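You operate a simulated robot arm through the tools that you are given. There is no shell and no other tool. Be economical: measure what you need, move in short steps, check, and stop when the job is done.

You are at the controls of a simulated two-armed robot. One attempt, no reset.

TASK
Put the green rag bundle on the top of the cleaning bench away on the middle shelf of the blue rack. Put the bagged roll on the top of the cleaning bench away on the bench top beside the bag sealer. Put the pass tray on the feed table of the bag sealer away on the desk top. Switch the bag sealer switch on. Take the blue stirring stick from the proofing end of the ink bench and leave it on the steel disc. Take the hand roller on the middle of the set-up bench and put it away on the proofing end of the ink bench. Push the washer drawer shut. Fetch the ink tin marked "T-45" from the top of the kitting table and set it on the top of the mixing bench. Pick up the green test pen from the desk top with one hand, pass it to the other hand and put it on the square board on the back pallet. The order is free. Set down upright: green rag bundle, hand roller, ink tin.

Only the result counts: the job must be done as asked and must still hold three seconds after the hand-in. Knocking over, shifting, dropping, spilling or breaking anything else fails it.

THE ROBOT
Two 7-joint arms with two-finger grippers on one trunk, on a base that drives. Base frame: it is fixed to the floor where the robot stands at the start and does not move with it; the origin is under the middle of the robot, x ahead of it, y to its left, z up; the surface under the hand at the start is at about z = 820. Lengths are in mm, angles in rad, forces in N, time in s.
The left shoulder is at the start at [26, 162, 1131], the right one opposite. With the tool pointing down near the work surface each hand reaches from about 280 to 740 mm from the robot's upright axis, wherever it stands, measured 20 degrees to its own side. Places, roughly: bag sealer switch [-2300, -2500, 900]; bagged roll [500, -500, 750]; bench top beside the bag sealer (53x20 cm) [-1780, -2680, 840]; desk top [-9800, 300, 800]; green rag bundle (15x7x9 cm) [500, -100, 900]; hand roller (7x7x8 cm) [400, 5300, 800]; ink tin [500, 7250, 750]; middle shelf of the blue rack [-8200, -2800, 900]; pass tray [-2000, -2750, 1000]; proofing end of the ink bench [400, 3500, 800]; square board on the back pallet [-8000, 1400, 700]; steel disc (8x8x2 cm) [-1600, 500, 700]; stirring stick [500, 3250, 1000]; test pen [-9500, 750, 750]; top of the mixing bench [-1500, 8200, 800]; washer drawer [200, 6500, 700]. Payload 2.45 kg a hand.
Tool frame (each hand has its own): the origin (TCP) lies between the finger pads and is the grasp point; the fingertips stand 26 mm ahead of it; z points along the fingers, y is the line along which they close. Largest opening 96 mm; the body of the gripper starts 69 mm behind the TCP.
Orientation is that of the tool frame in the base frame, as [roll, pitch, yaw] about the fixed x, y, z axes, in that order (R = Rz(yaw) Ry(pitch) Rx(roll)). With the fingers straight down and closing along the base's y, the tool's x points along the base's -x, its y along +y and its z along -z.

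THE INTERFACE
- The arms move only by the tool servo_tool. It takes "left_series", "right_series" or both (then of equal length, played together; a hand with none holds still); each is a list of rows, each a list of 3 entries, a list of its own where there are three numbers: the finger opening in mm, from 0 to 96, then the shift along the tool's x, y, z in mm, then the turn, a rotation vector about the tool's x, y, z in rad. In form: [[gripper, [x, y, z], [wx, wy, wz]], ...]. A call has 1 to 10 rows; each row shifts and turns the commanded pose from where the row before left it, along the tool's axes as they then stand. A row lasts 0.2 s, in which the tool goes at most 50 mm and 0.15 rad; a call with a longer step from one row to the next is refused whole, and so is a gripper value outside its range. A pose out of reach is approached as far as the arm can. The call stops where the force on the tool passes 40 N (or 10 N more than at its start, if that is more) or the arm is blocked; 0.2 s more then pass. Each finger halts on what it meets, pressing with about 25 N; the grip force reading is that of the motor and also rises with nothing between the fingers. The clock runs only during rows and for 0.2 s after the last one: add rows that do not move to give the fingers time. It gives the time, the measured TCP pose, the force on the tool (base axes), the opening and the grip force at its end, in the units of the frame above (readings bear some noise), with the torque about the TCP (base axes, N m) and any sound that the robot's microphone picked up, and new pictures: "views" is both (left out), scene, wrist or none (wrist: the cameras of the hands that moved).
- Cameras (640 x 400 px; columns grow to the right, rows downward): "scene" is now at [69.2, -48.9, 1609.5]; the picture's right is [-0.71, -0.71, -0.01], its down [-0.57, 0.58, -0.58] and it looks along [0.41, -0.41, -0.82] (base axes); focal length 286 px, centre (320, 200). "left" rides on the left gripper at [82, -3, -98] in its tool frame; the picture's right is [0.04, 1.00, 0.00], its down [-0.73, 0.03, -0.68] and it looks along [-0.68, 0.03, 0.73] (tool axes); focal length 256 px, centre (320, 200). "right" rides on the right gripper at [82, 3, -98] in its tool frame; the picture's right is [-0.04, 1.00, 0.00], its down [-0.73, -0.03, -0.68] and it looks along [-0.68, -0.03, 0.73] (tool axes); focal length 256 px, centre (320, 200). There is no depth. A picture from a camera that has moved, and an enlarged one, comes with that camera's place and axes in the base frame and with its lens. The place of the scene camera against the robot may be out by one fixed shift of up to 12 mm in any direction.
- lift_body(by): slides the trunk up (or, below 0, down) by that many mm; the arms and the scene camera ride with it, the base frame stays. It gives what a move gives, with no picture.
- drive_base(legs): drives the robot by 1 to 6 legs, each [ahead, left, turn to the left] in mm, mm and rad, along the robot's own axes; the way and the turn of a leg run together, so that a leg with both is an arc; at most 1500 mm and 3.142 rad a leg. The arms and the cameras ride along, it lands a little off, and it stops where it bumps. It gives what a move gives, and a new picture of the scene camera.
- aim_head(pan, tilt): turns the head with the scene camera to pan (to the left, within 2.094 rad either way) and tilt (down, from -0.506 to 1.204), counted from straight ahead of the robot. It gives what a move gives, and a new picture of the scene camera.
- close_up(camera, box): a new picture of the part [left, top, right, bottom] of that camera's present view, enlarged. It takes no simulated time.
- job_done(): hands the job in; it is judged then, once.

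Work in short steps. Places have to be worked out from the pictures, the camera data and where the tool is seen: move nearer, look again, correct. Check each grasp and each placing, and mend what went wrong. You have 493 turns and 360 pictures in all, those below and enlarged ones among them. Open the grippers and draw the arms clear of the work before you hand the job in, unless the task says otherwise; then end with one line.

The tools are called as a command line: name --argument value ..., lists and objects as JSON in quotes. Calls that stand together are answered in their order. servo_tool: Moves the arms, as the interface text tells. Its arguments: {"type":"object","properties":{"left_series":{"type":"array"},"right_series":{"type":"array"},"views":{"type":"string","enum":["both","scene","wrist","none"]}},"required":[]} The other tools are called the same way: lift_body (by) slides the trunk up or down; drive_base (legs) drives the base; aim_head (pan, tilt) turns the head that bears the scene camera; close_up (camera, box) takes an enlarged picture of a part of a camera's view; job_done () hands the job in.

At the start:

```text
t: 0.0
left_tool_pos: [301.3, -47.1, 1073.2]
left_ee_rot: [-3.141, 0.008, -3.141]
left_force: [-0.3, 0.0, 0.7]
left_ft_torque: [0.02, -0.01, -0.04]
left_gripper_width: 96.2
left_grasp_force: 0.2
right_tool_pos: [362.7, -487.0, 1120.5]
right_ee_rot: [-3.141, 0.008, 3.141]
right_force: [-0.6, -0.4, -0.2]
right_ft_torque: [-0.01, -0.02, -0.03]
right_gripper_width: 95.9
right_grasp_force: 0.1
trunk travel left (down, up): [-300.0, 267.0]
robot x, y, heading: [-0.9, 0.1, -0.004]
head pan, tilt: [-0.785, 0.96]
```

scene: 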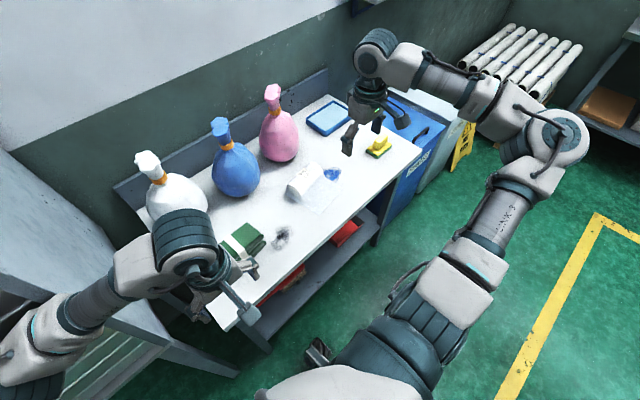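
right: 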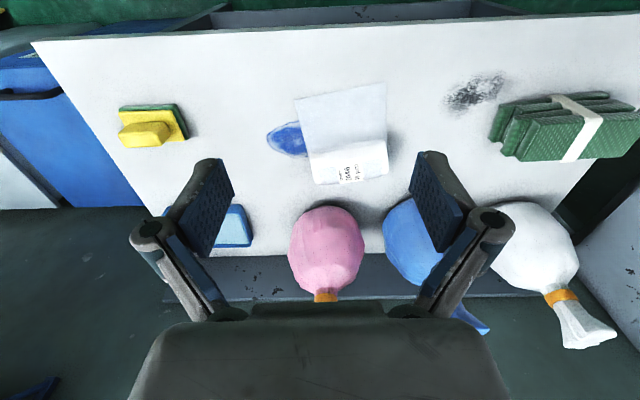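
left: 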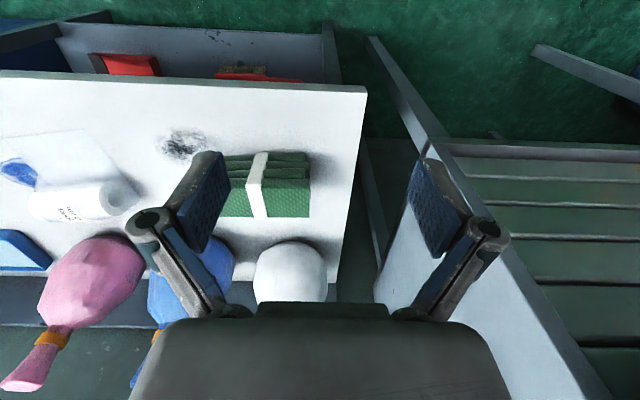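

The bundle appears near [470,-123] and the bagged roll near [480,-490]. I'll enlarge both before grasping.

close_up --camera "right" --box '[220, 60, 440, 200]'

close_up --camera "left" --box '[160, 100, 380, 240]'

close_up --camera "scene" --box '[180, 120, 420, 290]'

```text
2.86 times, centred on (330, 130) of right
camera zoom: at [279.3, -482.8, 1218.3], right [0.04, 1.0, 0.0], down [0.73, -0.03, 0.69], along [0.68, -0.03, -0.73], focal length 731 px, centre (291, 400)
```

zoom: 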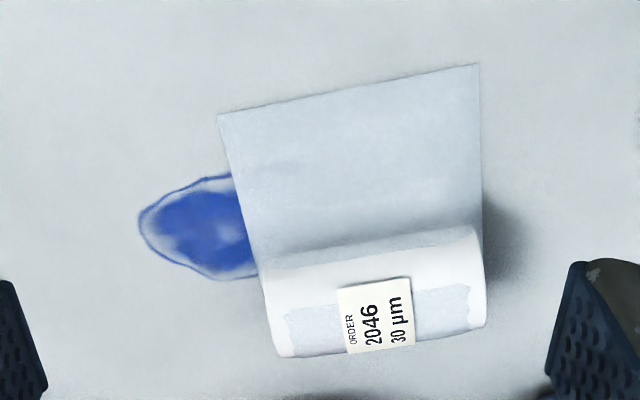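

```text
2.86 times, centred on (270, 170) of left
camera zoom: at [219.2, -49.2, 1171.1], right [-0.04, 1.0, 0.0], down [0.73, 0.03, 0.69], along [0.68, 0.03, -0.73], focal length 731 px, centre (463, 286)
```

zoom: 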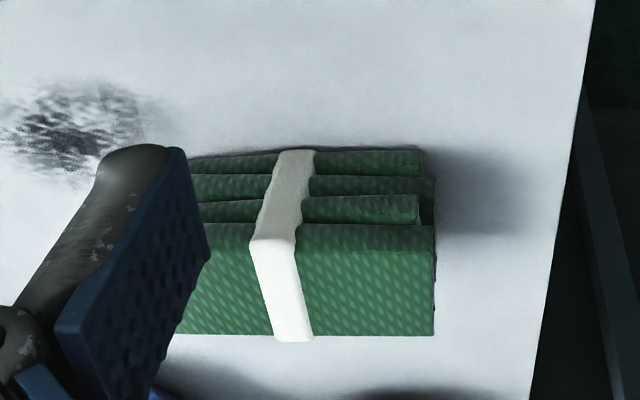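

```text
2.35 times, centred on (300, 205) of scene
camera zoom: at [69.2, -48.9, 1609.5], right [-0.71, -0.71, -0.01], down [-0.57, 0.58, -0.58], along [0.41, -0.41, -0.82], focal length 673 px, centre (367, 188)
```

zoom: 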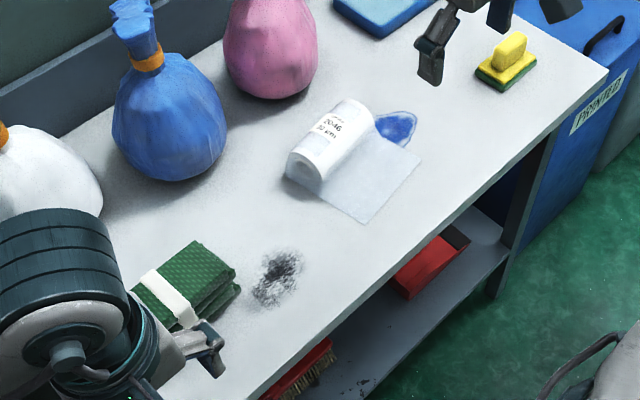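

I want an overview of the room before choosing grasps, especially the rack's shelf clearance. I'll turn the head to look behind on both sides.

aim_head --pan -2.09 --tilt 0.2

aim_head --pan 2.09 --tilt 0.2

```text
t: 1.5
left_tool_pos: [300.9, -47.4, 1072.9]
left_ee_rot: [3.141, 0.007, -3.14]
left_force: [0.3, -0.3, -0.3]
left_ft_torque: [-0.01, 0.01, 0.0]
left_gripper_width: 96.0
left_grasp_force: 0.1
right_tool_pos: [365.2, -486.3, 1120.9]
right_ee_rot: [-3.141, 0.006, 3.141]
right_force: [0.0, 0.7, -0.8]
right_ft_torque: [0.02, 0.01, -0.01]
right_gripper_width: 95.9
right_grasp_force: 0.1
trunk travel left (down, up): [-300.0, 267.0]
robot x, y, heading: [3.3, -0.1, -0.001]
head pan, tilt: [-2.089, 0.201]
camera scene: at [-29.3, -79.7, 1674.5], right [-0.87, 0.49, -0.01], down [0.11, 0.17, -0.98], along [-0.48, -0.85, -0.2], focal length 286 px, centre (320, 200)
```

scene: 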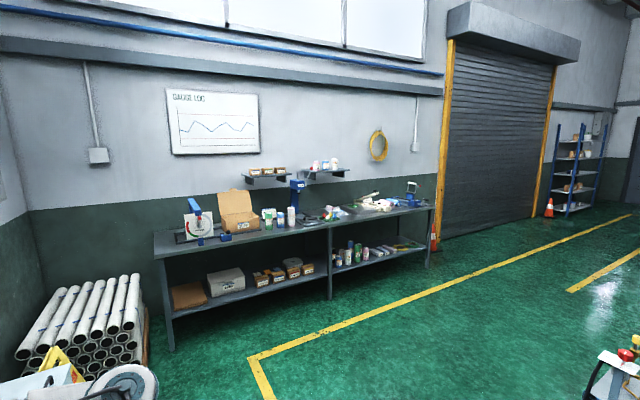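

```text
t: 4.9
left_tool_pos: [301.4, -46.7, 1073.0]
left_ee_rot: [-3.141, 0.007, -3.14]
left_force: [0.4, 0.0, 0.5]
left_ft_torque: [0.01, 0.02, -0.01]
left_gripper_width: 96.1
left_grasp_force: 0.0
right_tool_pos: [363.3, -486.5, 1120.8]
right_ee_rot: [-3.141, 0.007, 3.14]
right_force: [0.1, -0.2, -0.5]
right_ft_torque: [-0.01, -0.01, -0.01]
right_gripper_width: 96.0
right_grasp_force: 0.0
trunk travel left (down, up): [-300.0, 267.0]
robot x, y, heading: [-2.5, -2.2, 0.0]
head pan, tilt: [2.089, 0.201]
camera scene: at [-29.3, 81.8, 1674.5], right [0.87, 0.5, 0.01], down [0.11, -0.17, -0.98], along [-0.48, 0.85, -0.2], focal length 286 px, centre (320, 200)
```

scene: 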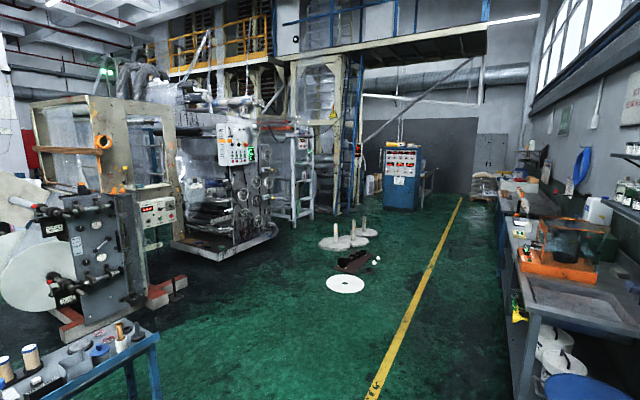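

The rack is visible on the right side. I'll look that way again and enlarge it, and enlarge the sealer bench too.

aim_head --pan -2.09 --tilt 0.2

close_up --camera "scene" --box '[530, 110, 640, 230]'

close_up --camera "scene" --box '[150, 140, 440, 320]'

close_up --camera "scene" --box '[320, 165, 440, 225]'

```text
t: 8.2
left_tool_pos: [300.9, -46.9, 1072.2]
left_ee_rot: [-3.14, 0.009, -3.14]
left_force: [-0.1, 0.1, -0.3]
left_ft_torque: [0.02, -0.04, 0.0]
left_gripper_width: 96.1
left_grasp_force: 0.0
right_tool_pos: [362.6, -487.5, 1119.4]
right_ee_rot: [-3.14, 0.007, 3.14]
right_force: [-0.7, -0.2, -0.2]
right_ft_torque: [0.0, 0.01, 0.0]
right_gripper_width: 95.8
right_grasp_force: 0.1
trunk travel left (down, up): [-300.0, 267.0]
robot x, y, heading: [-2.2, 0.6, 0.001]
head pan, tilt: [-2.089, 0.201]
camera scene: at [-29.2, -80.5, 1674.4], right [-0.87, 0.49, -0.01], down [0.11, 0.17, -0.98], along [-0.48, -0.85, -0.2], focal length 286 px, centre (320, 200)
```

scene: 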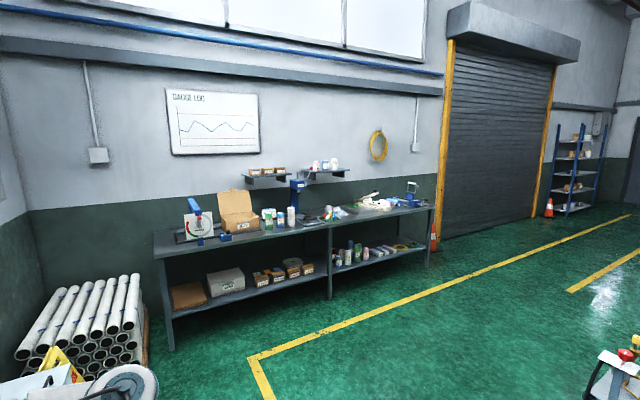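

```text
3.33 times, centred on (585, 170) of scene
camera zoom: at [-29.2, -80.5, 1674.4], right [-0.87, 0.49, -0.01], down [0.11, 0.17, -0.98], along [-0.48, -0.85, -0.2], focal length 954 px, centre (-563, 300)
```

zoom: 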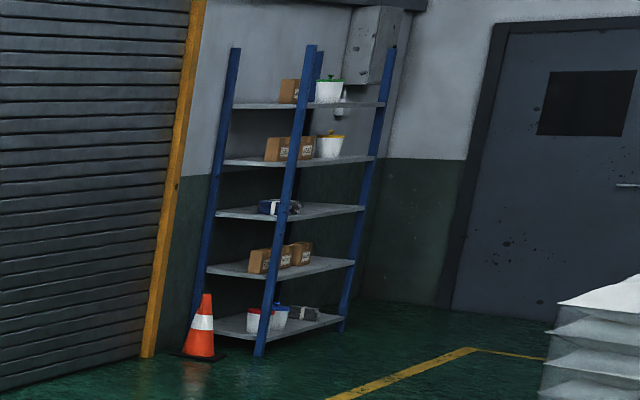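

```text
2.21 times, centred on (295, 230) of scene
camera zoom: at [-29.2, -80.5, 1674.4], right [-0.87, 0.49, -0.01], down [0.11, 0.17, -0.98], along [-0.48, -0.85, -0.2], focal length 632 px, centre (375, 134)
```

zoom: 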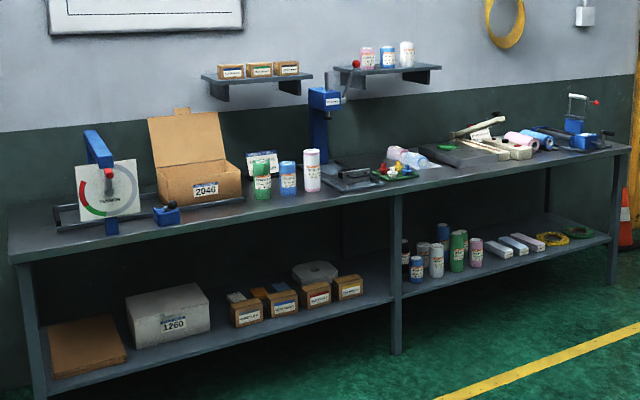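

```text
5.33 times, centred on (380, 195) of scene
camera zoom: at [-29.2, -80.5, 1674.4], right [-0.87, 0.49, -0.01], down [0.11, 0.17, -0.98], along [-0.48, -0.85, -0.2], focal length 1526 px, centre (0, 227)
```

zoom: 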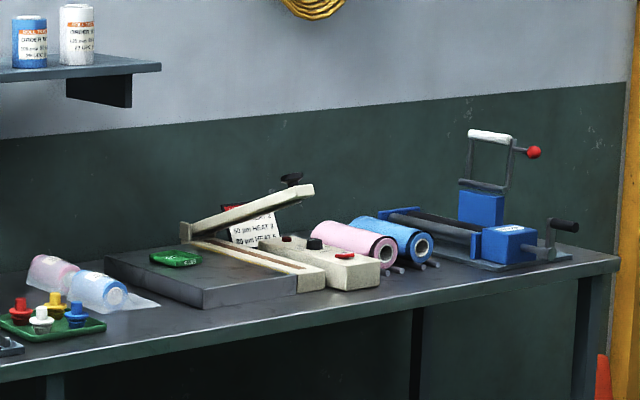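

The bundle spans about x 437–510, y −203…−54 and z 815–905; the roll is near [543,−446] with its axis turned about −0.22 rad. I'll first turn both wrists at height so the fingers close along x.

servo_tool --left_series '[[96, [0, 0, 0], [0, 0, -0.15]], [96, [0, 0, 0], [0, 0, -0.15]], [96, [0, 0, 0], [0, 0, -0.15]], [96, [0, 0, 0], [0, 0, -0.15]], [96, [0, 0, 0], [0, 0, -0.15]], [96, [0, 0, 0], [0, 0, -0.15]], [96, [0, 0, 0], [0, 0, -0.15]], [96, [0, 0, 0], [0, 0, -0.15]], [96, [0, 0, 0], [0, 0, -0.15]], [96, [0, 0, 0], [0, 0, -0.15]]]' --right_series '[[96, [0, 0, 0], [0, 0, 0.135]], [96, [0, 0, 0], [0, 0, 0.135]], [96, [0, 0, 0], [0, 0, 0.135]], [96, [0, 0, 0], [0, 0, 0.135]], [96, [0, 0, 0], [0, 0, 0.135]], [96, [0, 0, 0], [0, 0, 0.135]], [96, [0, 0, 0], [0, 0, 0.135]], [96, [0, 0, 0], [0, 0, 0.135]], [96, [0, 0, 0], [0, 0, 0.135]], [96, [0, 0, 0], [0, 0, 0.135]]]' --views "none"

aim_head --pan -0.5 --tilt 0.9

```text
t: 10.4
left_tool_pos: [305.8, -47.6, 1072.3]
left_ee_rot: [-3.138, 0.0, -1.637]
left_force: [0.4, 0.7, 0.6]
left_ft_torque: [0.02, 0.01, 0.01]
left_gripper_width: 95.9
left_grasp_force: 0.0
right_tool_pos: [368.2, -488.6, 1117.4]
right_ee_rot: [3.137, 0.001, 1.791]
right_force: [-0.7, 1.0, 0.6]
right_ft_torque: [0.04, 0.0, 0.02]
right_gripper_width: 96.2
right_grasp_force: 0.1
trunk travel left (down, up): [-300.0, 267.0]
robot x, y, heading: [-3.9, -3.4, -0.001]
head pan, tilt: [-2.089, 0.201]
```

```text
t: 12.1
left_tool_pos: [305.2, -48.0, 1071.4]
left_ee_rot: [-3.137, 0.002, -1.643]
left_force: [-0.2, -0.5, -0.3]
left_ft_torque: [-0.01, 0.02, -0.04]
left_gripper_width: 95.8
left_grasp_force: 0.0
right_tool_pos: [367.7, -489.2, 1118.1]
right_ee_rot: [3.138, 0.001, 1.794]
right_force: [-0.5, -0.1, -0.1]
right_ft_torque: [-0.03, 0.03, 0.02]
right_gripper_width: 95.9
right_grasp_force: 0.1
trunk travel left (down, up): [-300.0, 267.0]
robot x, y, heading: [2.0, 1.5, 0.001]
head pan, tilt: [-0.499, 0.901]
camera scene: at [91.8, -39.3, 1613.5], right [-0.48, -0.88, 0.0], down [-0.68, 0.38, -0.62], along [0.55, -0.3, -0.78], focal length 286 px, centre (320, 200)
```

scene: 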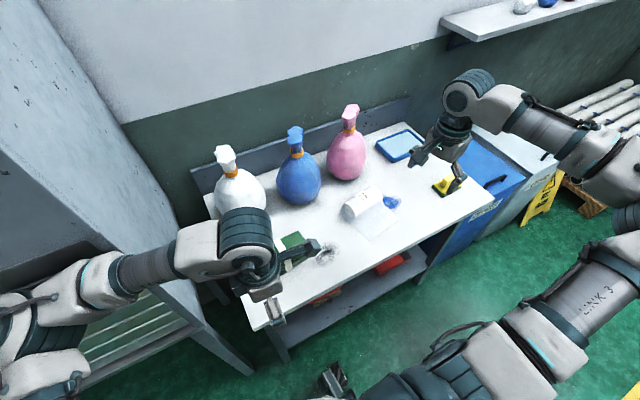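

Orientations are as intended. Now I tilt the left hand about 0.9 rad toward the bundle's end while moving it out, and bring the right hand above the roll.

servo_tool --left_series '[[96, [-30, -34, 0], [0, 0, 0.07]], [96, [-30, -34, 0], [0, 0, 0]], [96, [0, -17, 0], [0, 0.15, 0]], [96, [0, -17, 0], [0, 0.15, 0]], [96, [0, -17, 0], [0, 0.15, 0]], [96, [0, -17, 0], [0, 0.15, 0]], [96, [0, -17, 0], [0, 0.15, 0]], [96, [0, -17, 0], [0, 0.15, 0]]]' --right_series '[[84, [1, 36, 33], [0, 0, 0]], [84, [1, 36, 33], [0, 0, 0]], [84, [1, 36, 33], [0, 0, 0]], [84, [1, 36, 33], [0, 0, 0]], [84, [1, 36, 33], [0, 0, 0]], [84, [0, 0, 0], [0, 0, 0]], [84, [0, 0, 0], [0, 0, 0]], [84, [0, 0, 0], [0, 0, 0]]]'

```text
t: 13.6
left_tool_pos: [391.4, -53.5, 1092.4]
left_ee_rot: [3.138, -0.629, -1.666]
left_force: [-1.2, 0.6, 6.6]
left_ft_torque: [0.2, -0.16, 0.09]
left_gripper_width: 96.0
left_grasp_force: 0.0
right_tool_pos: [519.6, -472.1, 931.5]
right_ee_rot: [-3.131, -0.069, 1.79]
right_force: [-5.6, -4.2, -0.2]
right_ft_torque: [0.35, -0.58, -0.02]
right_gripper_width: 83.9
right_grasp_force: 0.0
trunk travel left (down, up): [-300.0, 267.0]
robot x, y, heading: [-46.6, -25.1, 0.05]
head pan, tilt: [-0.499, 0.901]
stopped in row 7 (left hand): the arm was blocked; the commanded pose is now the measured one
camera scene: at [7.6, -300.0, 1610.5], right [-0.43, -0.89, -0.15], down [-0.69, 0.43, -0.58], along [0.58, -0.15, -0.8], focal length 286 px, centre (320, 200)
camera right: at [506.6, -397.9, 1035.1], right [0.98, 0.18, -0.01], down [0.15, -0.76, 0.63], along [0.1, -0.62, -0.78], focal length 256 px, centre (320, 200)
camera left: at [395.8, -61.3, 1220.8], right [-1.0, 0.06, 0.03], down [0.07, 0.99, 0.12], along [-0.02, 0.12, -0.99], focal length 256 px, centre (320, 200)
```

scene: 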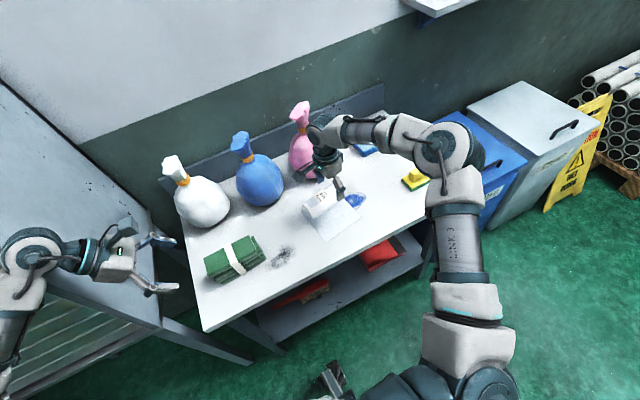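
right: 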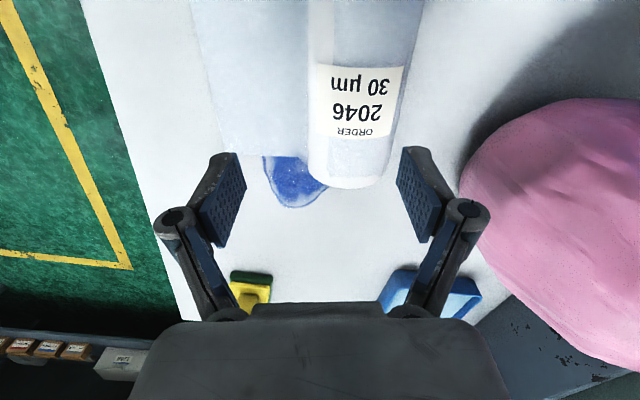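
left: 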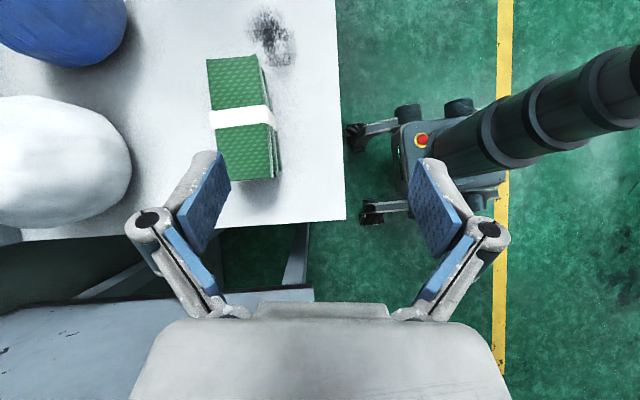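

The left elbow pressed on the grey cabinet and the robot is leaning (scene camera moved by 260 mm). I'll undo the left tilt at once while holding the right.

servo_tool --left_series '[[96, [0, 10, 0], [0, -0.1, 0]], [96, [0, 10, 0], [0, -0.1, 0]], [96, [0, 10, 0], [0, -0.1, 0]], [96, [0, 10, 0], [0, -0.1, 0]], [96, [0, 10, 0], [0, -0.1, 0]], [96, [0, 10, 0], [0, -0.1, 0]]]' --views "scene"

```text
t: 13.9
left_tool_pos: [352.6, -45.6, 1107.7]
left_ee_rot: [3.099, -0.703, -1.672]
left_force: [-0.3, 0.9, 9.1]
left_ft_torque: [0.41, -0.2, 0.09]
left_gripper_width: 95.9
left_grasp_force: 0.1
right_tool_pos: [505.5, -437.8, 929.6]
right_ee_rot: [-3.098, -0.164, 1.885]
right_force: [-2.0, -0.7, 0.8]
right_ft_torque: [0.09, -0.28, -0.01]
right_gripper_width: 83.9
right_grasp_force: 0.1
trunk travel left (down, up): [-300.0, 267.0]
robot x, y, heading: [-80.5, -23.5, 0.113]
head pan, tilt: [-0.499, 0.901]
stopped in row 1 (left hand): the arm was blocked; the commanded pose is now the measured one
camera scene: at [63.7, -387.6, 1601.3], right [-0.38, -0.91, -0.19], down [-0.74, 0.42, -0.53], along [0.55, -0.06, -0.83], focal length 286 px, centre (320, 200)
```

scene: 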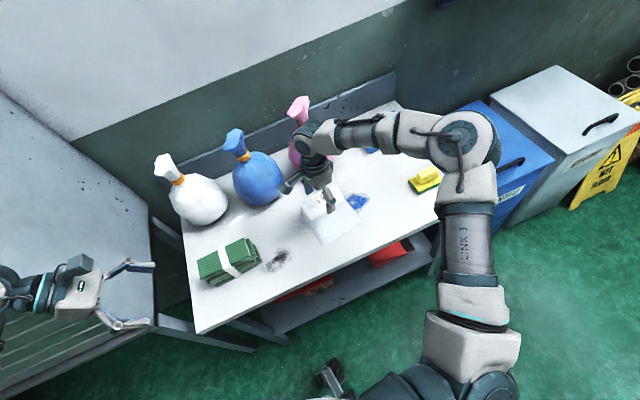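

It is still leaning on the left elbow. I'll pull the left hand inward (right and back) and level it in bigger steps.

servo_tool --left_series '[[96, [30, 30, 0], [0, -0.15, 0]], [96, [30, 30, 0], [0, -0.15, 0]], [96, [30, 30, 0], [0, -0.15, 0]], [96, [0, 0, 0], [0, 0, 0]], [96, [0, 0, 0], [0, 0, 0]]]' --views "scene"

```text
t: 14.2
left_tool_pos: [340.3, 58.6, 1114.5]
left_ee_rot: [3.085, -0.818, -1.694]
left_force: [0.8, -3.7, 0.4]
left_ft_torque: [0.26, 0.01, -0.07]
left_gripper_width: 96.0
left_grasp_force: 0.3
right_tool_pos: [484.7, -344.4, 970.3]
right_ee_rot: [-3.06, -0.213, 1.776]
right_force: [1.5, -2.4, -0.3]
right_ft_torque: [0.23, 0.04, -0.02]
right_gripper_width: 84.0
right_grasp_force: 0.6
trunk travel left (down, up): [-300.0, 267.0]
robot x, y, heading: [-65.4, -33.9, 0.083]
head pan, tilt: [-0.499, 0.901]
stopped in row 1 (left hand): the arm was blocked; the commanded pose is now the measured one
camera scene: at [70.7, -294.4, 1609.8], right [-0.41, -0.9, -0.13], down [-0.73, 0.4, -0.55], along [0.55, -0.13, -0.82], focal length 286 px, centre (320, 200)
```

scene: 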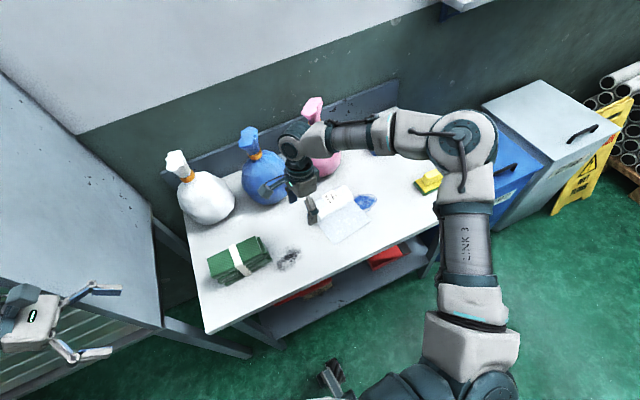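

The lean is decreasing. I'll hold still briefly to let it settle.

servo_tool --left_series '[[96, [0, 0, 0], [0, 0, 0]]]' --right_series '[[84, [0, 0, -10], [0, 0, 0]]]' --views "scene"

```text
t: 14.6
left_tool_pos: [313.2, 340.1, 1045.5]
left_ee_rot: [-3.061, -1.053, -1.818]
left_force: [3.4, -0.7, -10.0]
left_ft_torque: [-0.63, 0.3, -0.18]
left_gripper_width: 96.1
left_grasp_force: 0.0
right_tool_pos: [471.0, -110.8, 1023.8]
right_ee_rot: [-3.055, 0.037, 1.716]
right_force: [0.2, 2.8, -0.9]
right_ft_torque: [-0.25, -0.02, 0.11]
right_gripper_width: 83.9
right_grasp_force: 0.2
trunk travel left (down, up): [-300.0, 267.0]
robot x, y, heading: [-49.3, -18.1, 0.076]
head pan, tilt: [-0.499, 0.901]
stopped in row 1 (left hand): the arm was blocked; the commanded pose is now the measured one
camera scene: at [48.0, 71.6, 1613.5], right [-0.41, -0.91, 0.07], down [-0.71, 0.27, -0.65], along [0.57, -0.31, -0.76], focal length 286 px, centre (320, 200)
```

scene: 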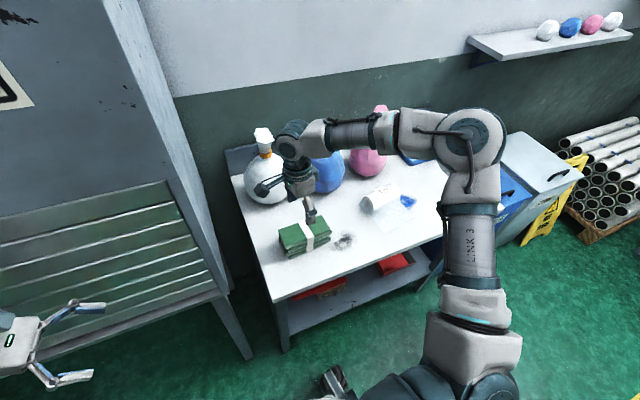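

The robot is rocking back upright. I'll raise the right hand clear and let it settle.

servo_tool --right_series '[[84, [0, 0, -40], [0, 0, 0]], [84, [0, 0, -40], [0, 0, 0]], [84, [0, 0, -10], [0, 0, 0]]]' --views "none"

aim_head --pan 0.0 --tilt 0.9

```text
t: 15.1
left_tool_pos: [338.1, 103.8, 1082.1]
left_ee_rot: [-2.901, -0.771, -1.985]
left_force: [-0.1, 1.5, -4.1]
left_ft_torque: [-0.42, 0.02, 0.05]
left_gripper_width: 96.1
left_grasp_force: 0.1
right_tool_pos: [517.8, -278.9, 987.6]
right_ee_rot: [-3.058, -0.068, 1.928]
right_force: [-0.4, 4.6, -5.0]
right_ft_torque: [-0.47, -0.01, 0.08]
right_gripper_width: 84.4
right_grasp_force: 0.1
trunk travel left (down, up): [-300.0, 267.0]
robot x, y, heading: [-24.8, -24.9, 0.124]
head pan, tilt: [-0.499, 0.901]
stopped in row 2 (left hand): the arm was blocked; the commanded pose is now the measured one
```

```text
t: 16.0
left_tool_pos: [335.2, 182.6, 1080.4]
left_ee_rot: [-2.95, -0.891, -1.932]
left_force: [1.8, -0.1, 0.4]
left_ft_torque: [0.05, 0.04, -0.03]
left_gripper_width: 96.0
left_grasp_force: 0.0
right_tool_pos: [511.9, -209.4, 1022.9]
right_ee_rot: [-3.048, -0.017, 1.891]
right_force: [-1.2, 0.2, 0.7]
right_ft_torque: [-0.08, -0.07, 0.02]
right_gripper_width: 84.0
right_grasp_force: 0.1
trunk travel left (down, up): [-300.0, 267.0]
robot x, y, heading: [-28.4, -19.0, 0.118]
head pan, tilt: [0.0, 0.901]
camera scene: at [90.1, 106.7, 1608.4], right [0.12, -0.99, 0.07], down [-0.78, -0.14, -0.61], along [0.61, 0.02, -0.79], focal length 286 px, centre (320, 200)
```

scene: 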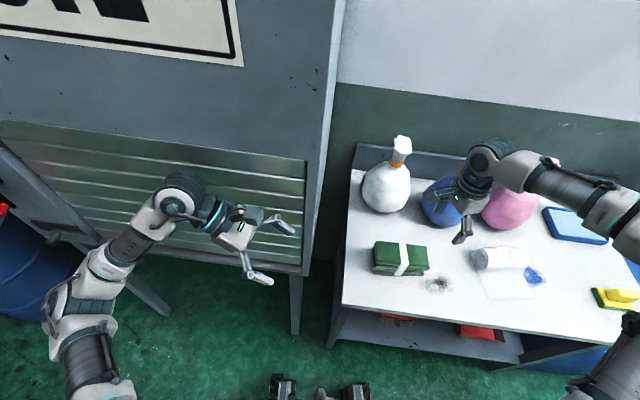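

Everything on the bench still stands. I check whether the robot has settled level before moving anything.

aim_head --pan 0.4 --tilt 0.8

```text
t: 16.9
left_tool_pos: [336.1, 207.3, 1071.0]
left_ee_rot: [-2.956, -0.912, -1.932]
left_force: [2.2, -0.5, -2.1]
left_ft_torque: [-0.15, 0.18, -0.14]
left_gripper_width: 96.0
left_grasp_force: 0.1
right_tool_pos: [506.3, -186.6, 1022.9]
right_ee_rot: [-3.034, 0.0, 1.88]
right_force: [-0.7, 0.7, -1.3]
right_ft_torque: [-0.08, 0.01, 0.09]
right_gripper_width: 84.1
right_grasp_force: 0.1
trunk travel left (down, up): [-300.0, 267.0]
robot x, y, heading: [-38.4, -13.6, 0.104]
head pan, tilt: [0.4, 0.799]
camera scene: at [78.5, 139.4, 1611.5], right [0.49, -0.87, 0.06], down [-0.63, -0.4, -0.67], along [0.6, 0.29, -0.74], focal length 286 px, centre (320, 200)
```

scene: 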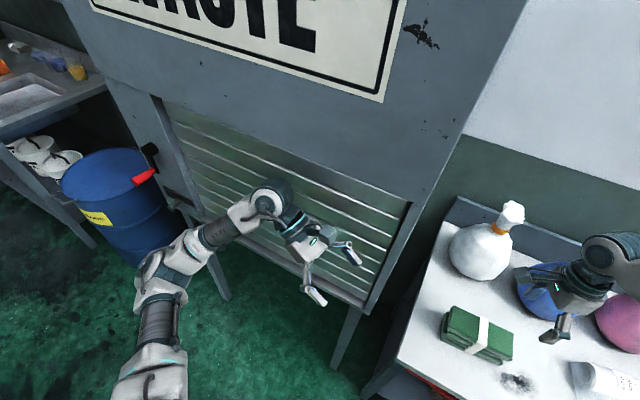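

The robot still leans slightly left. I'll back straight away from the cabinet and bench to free it.

drive_base --legs '[[-300, 0, 0]]'

```text
t: 17.7
left_tool_pos: [312.3, 137.7, 1092.2]
left_ee_rot: [-2.958, -0.851, -1.924]
left_force: [1.0, 2.4, -0.3]
left_ft_torque: [-0.12, 0.06, 0.0]
left_gripper_width: 95.8
left_grasp_force: 0.1
right_tool_pos: [492.7, -252.5, 1024.1]
right_ee_rot: [-3.072, -0.043, 1.891]
right_force: [0.4, 2.2, 1.3]
right_ft_torque: [-0.2, -0.07, 0.02]
right_gripper_width: 83.9
right_grasp_force: 0.0
trunk travel left (down, up): [-300.0, 267.0]
robot x, y, heading: [-34.7, -37.1, 0.115]
head pan, tilt: [0.4, 0.799]
stopped in leg 1: the force on the tool passed its limit at 153 N (the readings are from after the stop); the commanded pose is now the measured one
camera scene: at [79.0, 32.6, 1619.0], right [0.49, -0.87, 0.01], down [-0.63, -0.36, -0.69], along [0.6, 0.33, -0.73], focal length 286 px, centre (320, 200)
```

scene: 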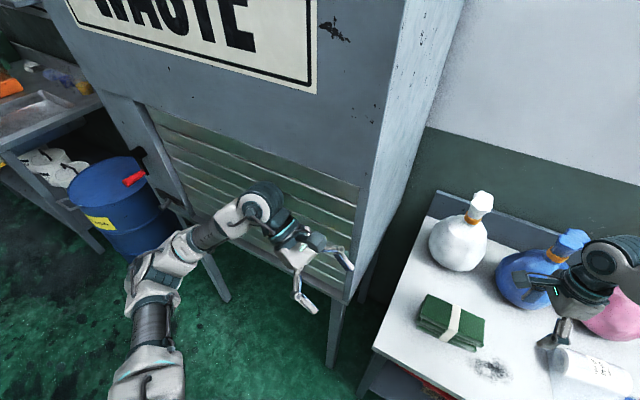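

Now level again. I repeat the backing-off in a shorter leg.

drive_base --legs '[[-200, 0, 0]]'

```text
t: 19.2
left_tool_pos: [118.2, 58.6, 1098.6]
left_ee_rot: [-2.978, -0.815, -1.922]
left_force: [-1.1, -0.1, -0.3]
left_ft_torque: [-0.01, -0.07, 0.01]
left_gripper_width: 95.8
left_grasp_force: 0.1
right_tool_pos: [296.5, -328.8, 1011.8]
right_ee_rot: [-3.08, -0.083, 1.882]
right_force: [-0.3, -1.4, -0.3]
right_ft_torque: [0.05, 0.0, 0.0]
right_gripper_width: 84.0
right_grasp_force: 0.0
trunk travel left (down, up): [-300.0, 267.0]
robot x, y, heading: [-232.5, -71.4, 0.112]
head pan, tilt: [0.4, 0.799]
camera scene: at [-115.5, -70.3, 1619.7], right [0.49, -0.87, -0.03], down [-0.63, -0.33, -0.7], along [0.6, 0.36, -0.71], focal length 286 px, centre (320, 200)
```

scene: 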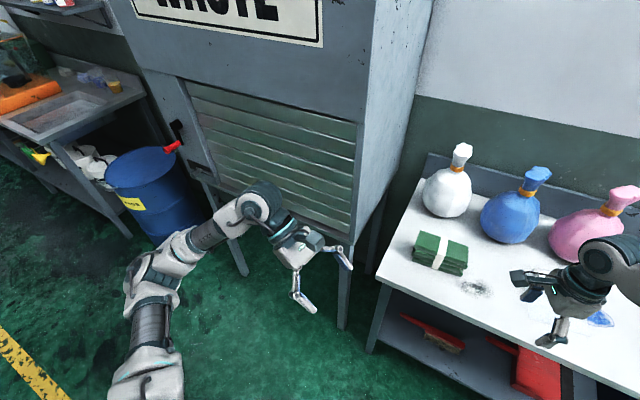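

The robot is free and level, with nothing disturbed. I'll level the left hand, raise the right one, and plan to grip the bundle with the right hand from its −y end, away from the cabinet.

servo_tool --left_series '[[96, [0, 0, 0], [-0.08, 0, 0]], [96, [0, 0, 0], [-0.08, 0, 0]], [96, [0, 0, 0], [0, -0.136, 0]], [96, [0, 0, 0], [0, -0.136, 0]], [96, [0, 0, 0], [0, -0.136, 0]], [96, [0, 0, 0], [0, -0.136, 0]], [96, [0, 0, 0], [0, -0.136, 0]], [96, [0, 0, 0], [0, -0.136, 0]]]' --right_series '[[84, [0, 0, -20], [0, 0, 0]], [84, [0, 0, -20], [0, 0, 0]], [84, [0, 0, -20], [0, 0, 0]], [84, [0, 0, -20], [0, 0, 0]], [84, [0, 0, 0], [0, 0, 0]], [84, [0, 0, 0], [0, 0, 0]], [84, [0, 0, 0], [0, 0, 0]], [84, [0, 0, 0], [0, 0, 0]]]' --views "none"

```text
t: 21.1
left_tool_pos: [108.2, 87.5, 1096.8]
left_ee_rot: [-3.123, -0.013, -1.917]
left_force: [-0.6, -0.3, 0.2]
left_ft_torque: [0.01, 0.0, 0.0]
left_gripper_width: 95.9
left_grasp_force: 0.1
right_tool_pos: [292.3, -305.4, 1101.8]
right_ee_rot: [-3.082, -0.056, 1.884]
right_force: [-1.2, -0.6, 0.7]
right_ft_torque: [0.02, -0.03, 0.02]
right_gripper_width: 83.9
right_grasp_force: 0.1
trunk travel left (down, up): [-300.0, 267.0]
robot x, y, heading: [-229.7, -67.7, 0.112]
head pan, tilt: [0.4, 0.799]
```

Now I straighten the heading and shift right so the roll lies in front of the left hand.

drive_base --legs '[[0, 0, -0.112], [0, -520, 0]]'

aim_head --pan 0.15 --tilt 0.85

```text
t: 24.6
left_tool_pos: [123.5, -453.4, 1096.1]
left_ee_rot: [-3.113, -0.03, -2.021]
left_force: [0.4, 0.4, -0.2]
left_ft_torque: [0.0, 0.01, 0.05]
left_gripper_width: 96.1
left_grasp_force: 0.0
right_tool_pos: [267.1, -861.4, 1106.3]
right_ee_rot: [-3.078, -0.04, 1.781]
right_force: [0.6, 0.9, 1.0]
right_ft_torque: [-0.04, -0.03, 0.05]
right_gripper_width: 83.8
right_grasp_force: 0.2
trunk travel left (down, up): [-300.0, 267.0]
robot x, y, heading: [-231.2, -587.6, 0.011]
head pan, tilt: [0.4, 0.799]
camera scene: at [-118.6, -566.7, 1620.8], right [0.39, -0.92, -0.01], down [-0.66, -0.28, -0.7], along [0.64, 0.28, -0.72], focal length 286 px, centre (320, 200)
```

scene: 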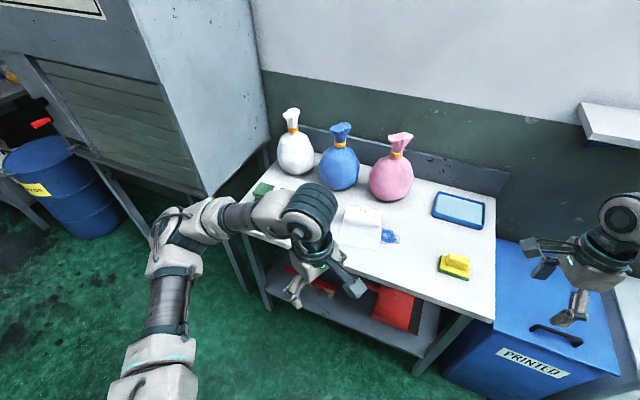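

```text
t: 25.4
left_tool_pos: [120.3, -471.1, 1099.0]
left_ee_rot: [-3.119, -0.016, -2.024]
left_force: [-1.1, -1.2, 0.4]
left_ft_torque: [0.07, -0.05, -0.04]
left_gripper_width: 96.0
left_grasp_force: 0.1
right_tool_pos: [264.3, -878.9, 1103.3]
right_ee_rot: [-3.08, -0.05, 1.779]
right_force: [-0.6, -0.7, -0.7]
right_ft_torque: [0.02, 0.01, -0.03]
right_gripper_width: 84.1
right_grasp_force: 0.0
trunk travel left (down, up): [-300.0, 267.0]
robot x, y, heading: [-231.3, -596.5, 0.007]
head pan, tilt: [0.15, 0.85]
camera scene: at [-113.0, -632.8, 1615.5], right [0.16, -0.99, -0.03], down [-0.75, -0.1, -0.66], along [0.65, 0.13, -0.75], focal length 286 px, centre (320, 200)
```

scene: 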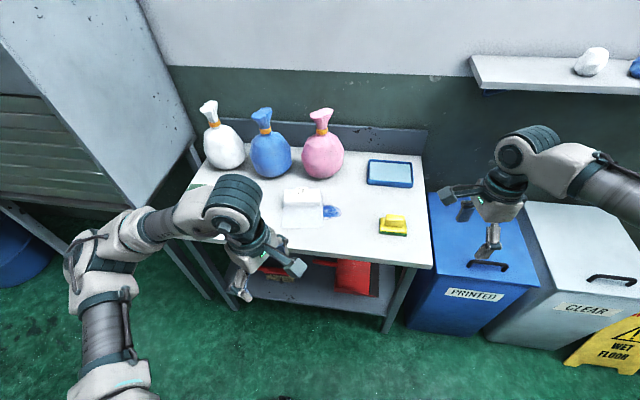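

Now forward 200 mm to stand at about x = −30 in front of the roll.

drive_base --legs '[[200, 0, 0]]'

```text
t: 27.0
left_tool_pos: [320.4, -489.3, 1101.7]
left_ee_rot: [-3.121, -0.006, -2.029]
left_force: [-0.4, -0.6, -0.2]
left_ft_torque: [0.08, -0.07, -0.05]
left_gripper_width: 95.8
left_grasp_force: 0.1
right_tool_pos: [461.4, -899.6, 1101.8]
right_ee_rot: [-3.084, -0.066, 1.774]
right_force: [1.0, -1.3, -0.8]
right_ft_torque: [0.14, 0.01, -0.01]
right_gripper_width: 84.0
right_grasp_force: 0.1
trunk travel left (down, up): [-300.0, 267.0]
robot x, y, heading: [-34.8, -598.1, 0.0]
head pan, tilt: [0.15, 0.85]
camera scene: at [81.0, -623.8, 1616.7], right [0.15, -0.99, -0.02], down [-0.74, -0.1, -0.66], along [0.65, 0.12, -0.75], focal length 286 px, centre (320, 200)
```

scene: 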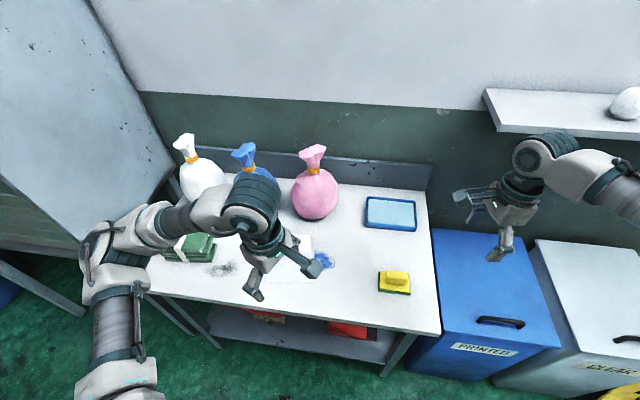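

I turn the left hand to match the roll's axis, then bring it above the roll and look.

servo_tool --left_series '[[84, [0, 0, 0], [0, 0, -0.135]], [84, [0, 0, 0], [0, 0, -0.135]], [84, [0, 0, 0], [0, 0, -0.135]], [84, [0, 0, 0], [0, 0, -0.135]], [84, [0, 0, 0], [0, 0, -0.135]], [84, [1, -40, 20], [0, 0, 0]], [84, [1, -40, 20], [0, 0, 0]], [84, [1, -40, 20], [0, 0, 0]], [84, [1, -40, 20], [0, 0, 0]], [84, [1, -40, 20], [0, 0, 0]]]' --views "both"

```text
t: 29.4
left_tool_pos: [511.3, -399.2, 999.1]
left_ee_rot: [-3.133, -0.059, -1.348]
left_force: [0.9, -0.1, -0.3]
left_ft_torque: [-0.07, 0.02, -0.02]
left_gripper_width: 84.2
left_grasp_force: 0.1
right_tool_pos: [453.9, -840.2, 1117.7]
right_ee_rot: [-3.084, -0.021, 1.78]
right_force: [0.5, 1.0, 0.9]
right_ft_torque: [-0.01, -0.02, 0.01]
right_gripper_width: 83.9
right_grasp_force: 0.0
trunk travel left (down, up): [-300.0, 267.0]
robot x, y, heading: [-36.2, -592.8, 0.004]
head pan, tilt: [0.15, 0.85]
stopped in row 10 (left hand): the arm was blocked; the commanded pose is now the measured one
camera scene: at [83.2, -544.8, 1616.1], right [0.16, -0.99, 0.02], down [-0.74, -0.13, -0.65], along [0.65, 0.09, -0.76], focal length 286 px, centre (320, 200)
camera left: at [531.7, -471.6, 1103.1], right [-0.97, -0.26, -0.01], down [-0.21, 0.75, 0.63], along [-0.16, 0.61, -0.77], focal length 256 px, centre (320, 200)
```

scene: 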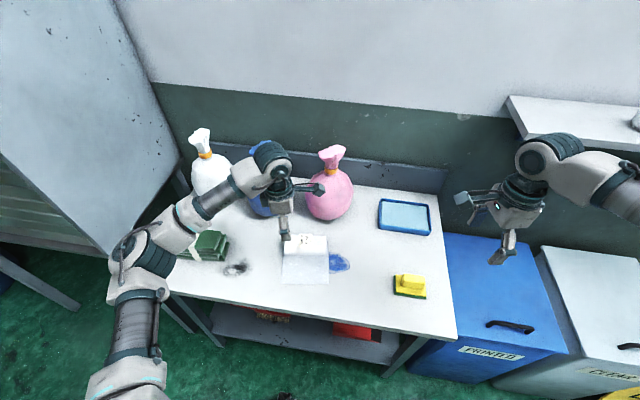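
left: 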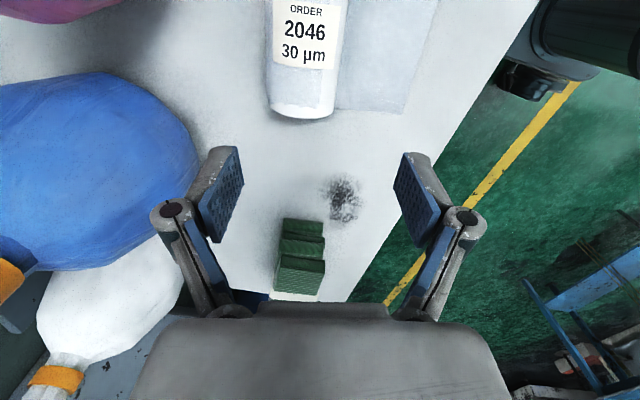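

Something blocked the left arm, maybe the wrist near the blue bag's neck. I'll enlarge before moving.

close_up --camera "scene" --box '[160, 110, 380, 290]'

```text
2.22 times, centred on (270, 200) of scene
camera zoom: at [83.2, -544.8, 1616.1], right [0.16, -0.99, 0.02], down [-0.74, -0.13, -0.65], along [0.65, 0.09, -0.76], focal length 636 px, centre (431, 200)
```

zoom: 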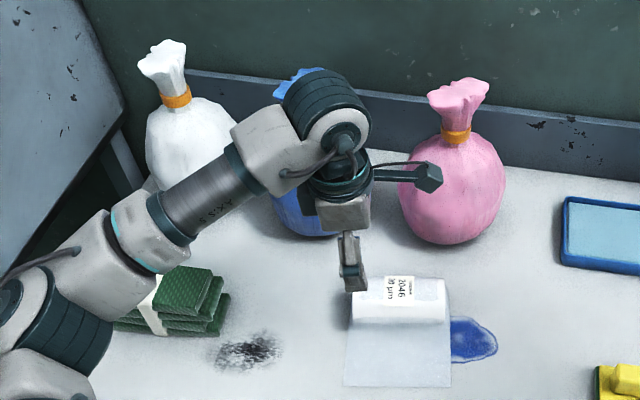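

No contact is visible and the bags stand where they did. I'll wait briefly to see whether the swaying dies out.

servo_tool --right_series '[[84, [0, 0, 0], [0, 0, 0]], [84, [0, 0, 0], [0, 0, 0]], [84, [0, 0, 0], [0, 0, 0]], [84, [0, 0, 0], [0, 0, 0]], [84, [0, 0, 0], [0, 0, 0]]]' --views "none"

servo_tool --right_series '[[84, [0, 0, 0], [0, 0, 0]], [84, [0, 0, 0], [0, 0, 0]], [84, [0, 0, 0], [0, 0, 0]]]' --views "scene"

```text
t: 30.8
left_tool_pos: [509.7, -419.4, 1004.9]
left_ee_rot: [-3.126, -0.047, -1.348]
left_force: [0.4, 1.2, 0.4]
left_ft_torque: [-0.04, -0.01, 0.03]
left_gripper_width: 84.2
left_grasp_force: 0.0
right_tool_pos: [450.8, -863.2, 1116.1]
right_ee_rot: [-3.091, -0.034, 1.775]
right_force: [-0.4, -0.6, -1.2]
right_ft_torque: [0.0, 0.0, -0.03]
right_gripper_width: 84.4
right_grasp_force: 0.1
trunk travel left (down, up): [-300.0, 267.0]
robot x, y, heading: [-34.0, -596.9, 0.004]
head pan, tilt: [0.15, 0.85]
stopped in row 5 (right hand): the arm was blocked; the commanded pose is now the measured one
```

```text
t: 31.6
left_tool_pos: [508.5, -428.6, 1005.3]
left_ee_rot: [-3.126, -0.039, -1.353]
left_force: [0.7, -0.2, -0.8]
left_ft_torque: [0.04, -0.04, 0.0]
left_gripper_width: 84.2
left_grasp_force: 0.1
right_tool_pos: [451.9, -872.9, 1112.9]
right_ee_rot: [-3.089, -0.041, 1.775]
right_force: [0.3, -0.1, -0.4]
right_ft_torque: [-0.01, 0.01, -0.06]
right_gripper_width: 84.3
right_grasp_force: 0.0
trunk travel left (down, up): [-300.0, 267.0]
robot x, y, heading: [-31.2, -600.0, 0.004]
head pan, tilt: [0.15, 0.85]
camera scene: at [84.8, -604.6, 1616.5], right [0.15, -0.99, -0.01], down [-0.75, -0.11, -0.66], along [0.65, 0.11, -0.75], focal length 286 px, centre (320, 200)
```

scene: 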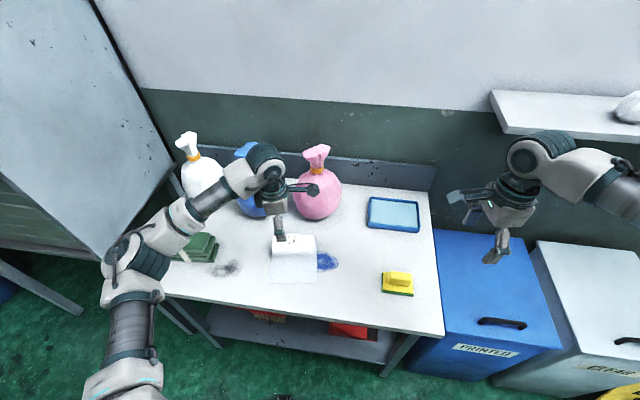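

The sway is dying out. I wait two more seconds.

servo_tool --right_series '[[84, [0, 0, 0], [0, 0, 0]], [84, [0, 0, 0], [0, 0, 0]], [84, [0, 0, 0], [0, 0, 0]], [84, [0, 0, 0], [0, 0, 0]], [84, [0, 0, 0], [0, 0, 0]], [84, [0, 0, 0], [0, 0, 0]], [84, [0, 0, 0], [0, 0, 0]], [84, [0, 0, 0], [0, 0, 0]], [84, [0, 0, 0], [0, 0, 0]], [84, [0, 0, 0], [0, 0, 0]]]' --views "none"

servo_tool --left_series '[[84, [0, 0, 0], [0, 0, 0]], [84, [0, 0, 0], [0, 0, 0]], [84, [0, 0, 0], [0, 0, 0]]]' --views "wrist"

```text
t: 33.8
left_tool_pos: [510.2, -411.0, 1002.1]
left_ee_rot: [-3.13, -0.053, -1.35]
left_force: [0.2, 1.0, -0.6]
left_ft_torque: [-0.02, 0.01, 0.03]
left_gripper_width: 84.2
left_grasp_force: 0.1
right_tool_pos: [452.4, -852.5, 1116.7]
right_ee_rot: [-3.087, -0.027, 1.776]
right_force: [0.7, -0.3, 1.5]
right_ft_torque: [0.01, -0.05, 0.05]
right_gripper_width: 83.9
right_grasp_force: 0.1
trunk travel left (down, up): [-300.0, 267.0]
robot x, y, heading: [-28.8, -596.1, 0.005]
head pan, tilt: [0.15, 0.85]
```

```text
t: 34.6
left_tool_pos: [508.4, -409.6, 1002.2]
left_ee_rot: [-3.13, -0.056, -1.35]
left_force: [-0.1, 0.3, -0.6]
left_ft_torque: [-0.01, 0.04, 0.03]
left_gripper_width: 83.9
left_grasp_force: 0.1
right_tool_pos: [451.4, -852.7, 1116.6]
right_ee_rot: [-3.087, -0.028, 1.775]
right_force: [0.3, 0.1, -0.1]
right_ft_torque: [-0.01, -0.01, 0.03]
right_gripper_width: 83.8
right_grasp_force: 0.2
trunk travel left (down, up): [-300.0, 267.0]
robot x, y, heading: [-33.6, -591.5, 0.005]
head pan, tilt: [0.15, 0.85]
camera left: at [529.5, -483.0, 1105.3], right [-0.97, -0.26, -0.01], down [-0.21, 0.74, 0.64], along [-0.16, 0.62, -0.77], focal length 256 px, centre (320, 200)
```

left: 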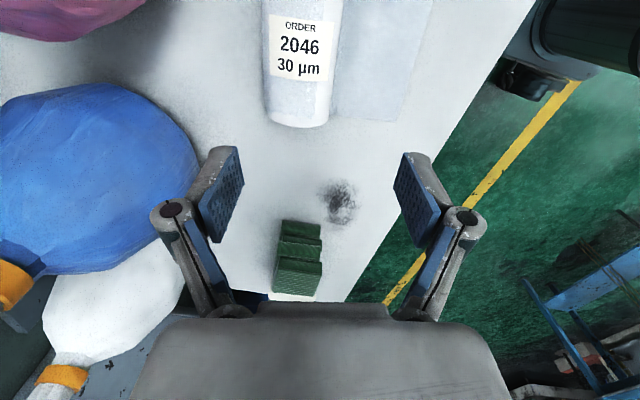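

The robot is steady now. The roll runs from about [563,-504] to [530,-368], so I center over [545,-437] and come down to z ≈ 900 for a check.

servo_tool --left_series '[[84, [14, -15, 0], [0, -0.056, 0]], [84, [14, -14, 0], [0, 0, 0]], [84, [0, 0, 20], [0, 0, 0]], [84, [0, 0, 20], [0, 0, 0]], [84, [0, 0, 20], [0, 0, 0]], [84, [0, 0, 20], [0, 0, 0]], [84, [0, 0, 20], [0, 0, 0]], [84, [0, 0, 0], [0, 0, 0]]]' --views "both"

```text
t: 36.4
left_tool_pos: [545.4, -432.8, 903.7]
left_ee_rot: [-3.128, 0.005, -1.349]
left_force: [-0.8, 0.4, 0.8]
left_ft_torque: [0.02, -0.02, -0.03]
left_gripper_width: 84.0
left_grasp_force: 0.1
right_tool_pos: [451.3, -854.9, 1117.3]
right_ee_rot: [-3.087, -0.028, 1.777]
right_force: [0.0, 0.2, 0.6]
right_ft_torque: [-0.02, -0.02, -0.01]
right_gripper_width: 83.9
right_grasp_force: 0.0
trunk travel left (down, up): [-300.0, 267.0]
robot x, y, heading: [-33.9, -593.4, 0.004]
head pan, tilt: [0.15, 0.85]
camera scene: at [84.7, -573.4, 1616.4], right [0.15, -0.99, 0.0], down [-0.75, -0.12, -0.66], along [0.65, 0.1, -0.75], focal length 286 px, centre (320, 200)
camera left: at [566.3, -512.0, 1002.9], right [-0.97, -0.26, -0.01], down [-0.2, 0.7, 0.68], along [-0.17, 0.66, -0.73], focal length 256 px, centre (320, 200)
```

scene: 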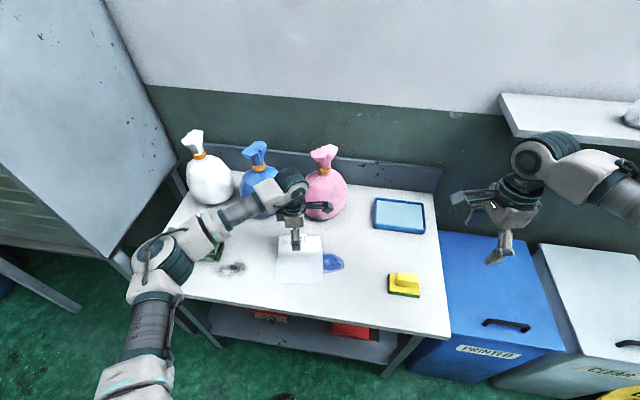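
left: 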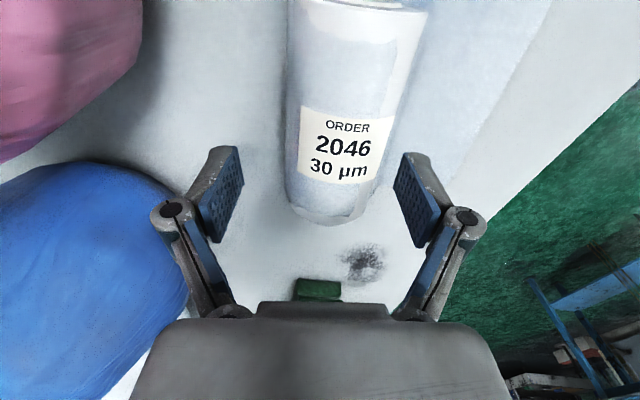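

The roll axis lies about 12 mm to the fingers' +y side and 0.06 rad off. I'll correct, descend to z ≈ 855 and close.

servo_tool --left_series '[[84, [0, 12, 0], [0, 0, 0.06]], [84, [0, 0, 25], [0, 0, 0]], [84, [0, 0, 23], [0, 0, 0]], [84, [0, 0, 0], [0, 0, 0]], [50, [0, 0, 0], [0, 0, 0]], [30, [0, 0, 0], [0, 0, 0]], [30, [0, 0, 0], [0, 0, 0]]]' --views "wrist"

```text
t: 38.0
left_tool_pos: [535.2, -440.4, 854.7]
left_ee_rot: [-3.128, 0.009, -1.41]
left_force: [-0.1, -0.2, -0.1]
left_ft_torque: [-0.23, 0.01, 0.01]
left_gripper_width: 66.7
left_grasp_force: 25.1
right_tool_pos: [451.8, -863.0, 1114.5]
right_ee_rot: [-3.089, -0.034, 1.775]
right_force: [-0.4, -0.9, -0.3]
right_ft_torque: [0.04, 0.02, 0.01]
right_gripper_width: 84.2
right_grasp_force: 0.0
trunk travel left (down, up): [-300.0, 267.0]
robot x, y, heading: [-34.8, -594.9, 0.002]
head pan, tilt: [0.15, 0.85]
camera left: at [551.5, -521.6, 954.2], right [-0.98, -0.2, -0.01], down [-0.15, 0.71, 0.69], along [-0.13, 0.67, -0.73], focal length 256 px, centre (320, 200)
```

left: 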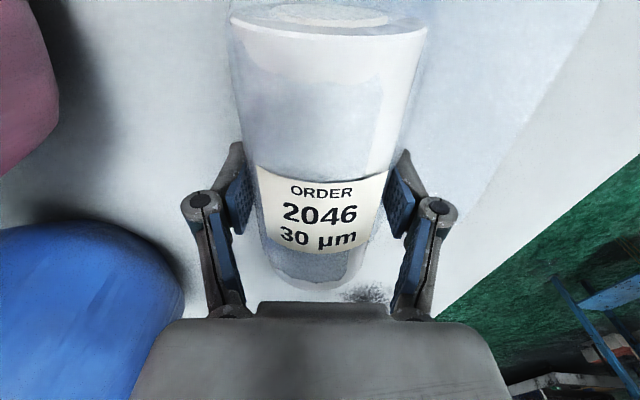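

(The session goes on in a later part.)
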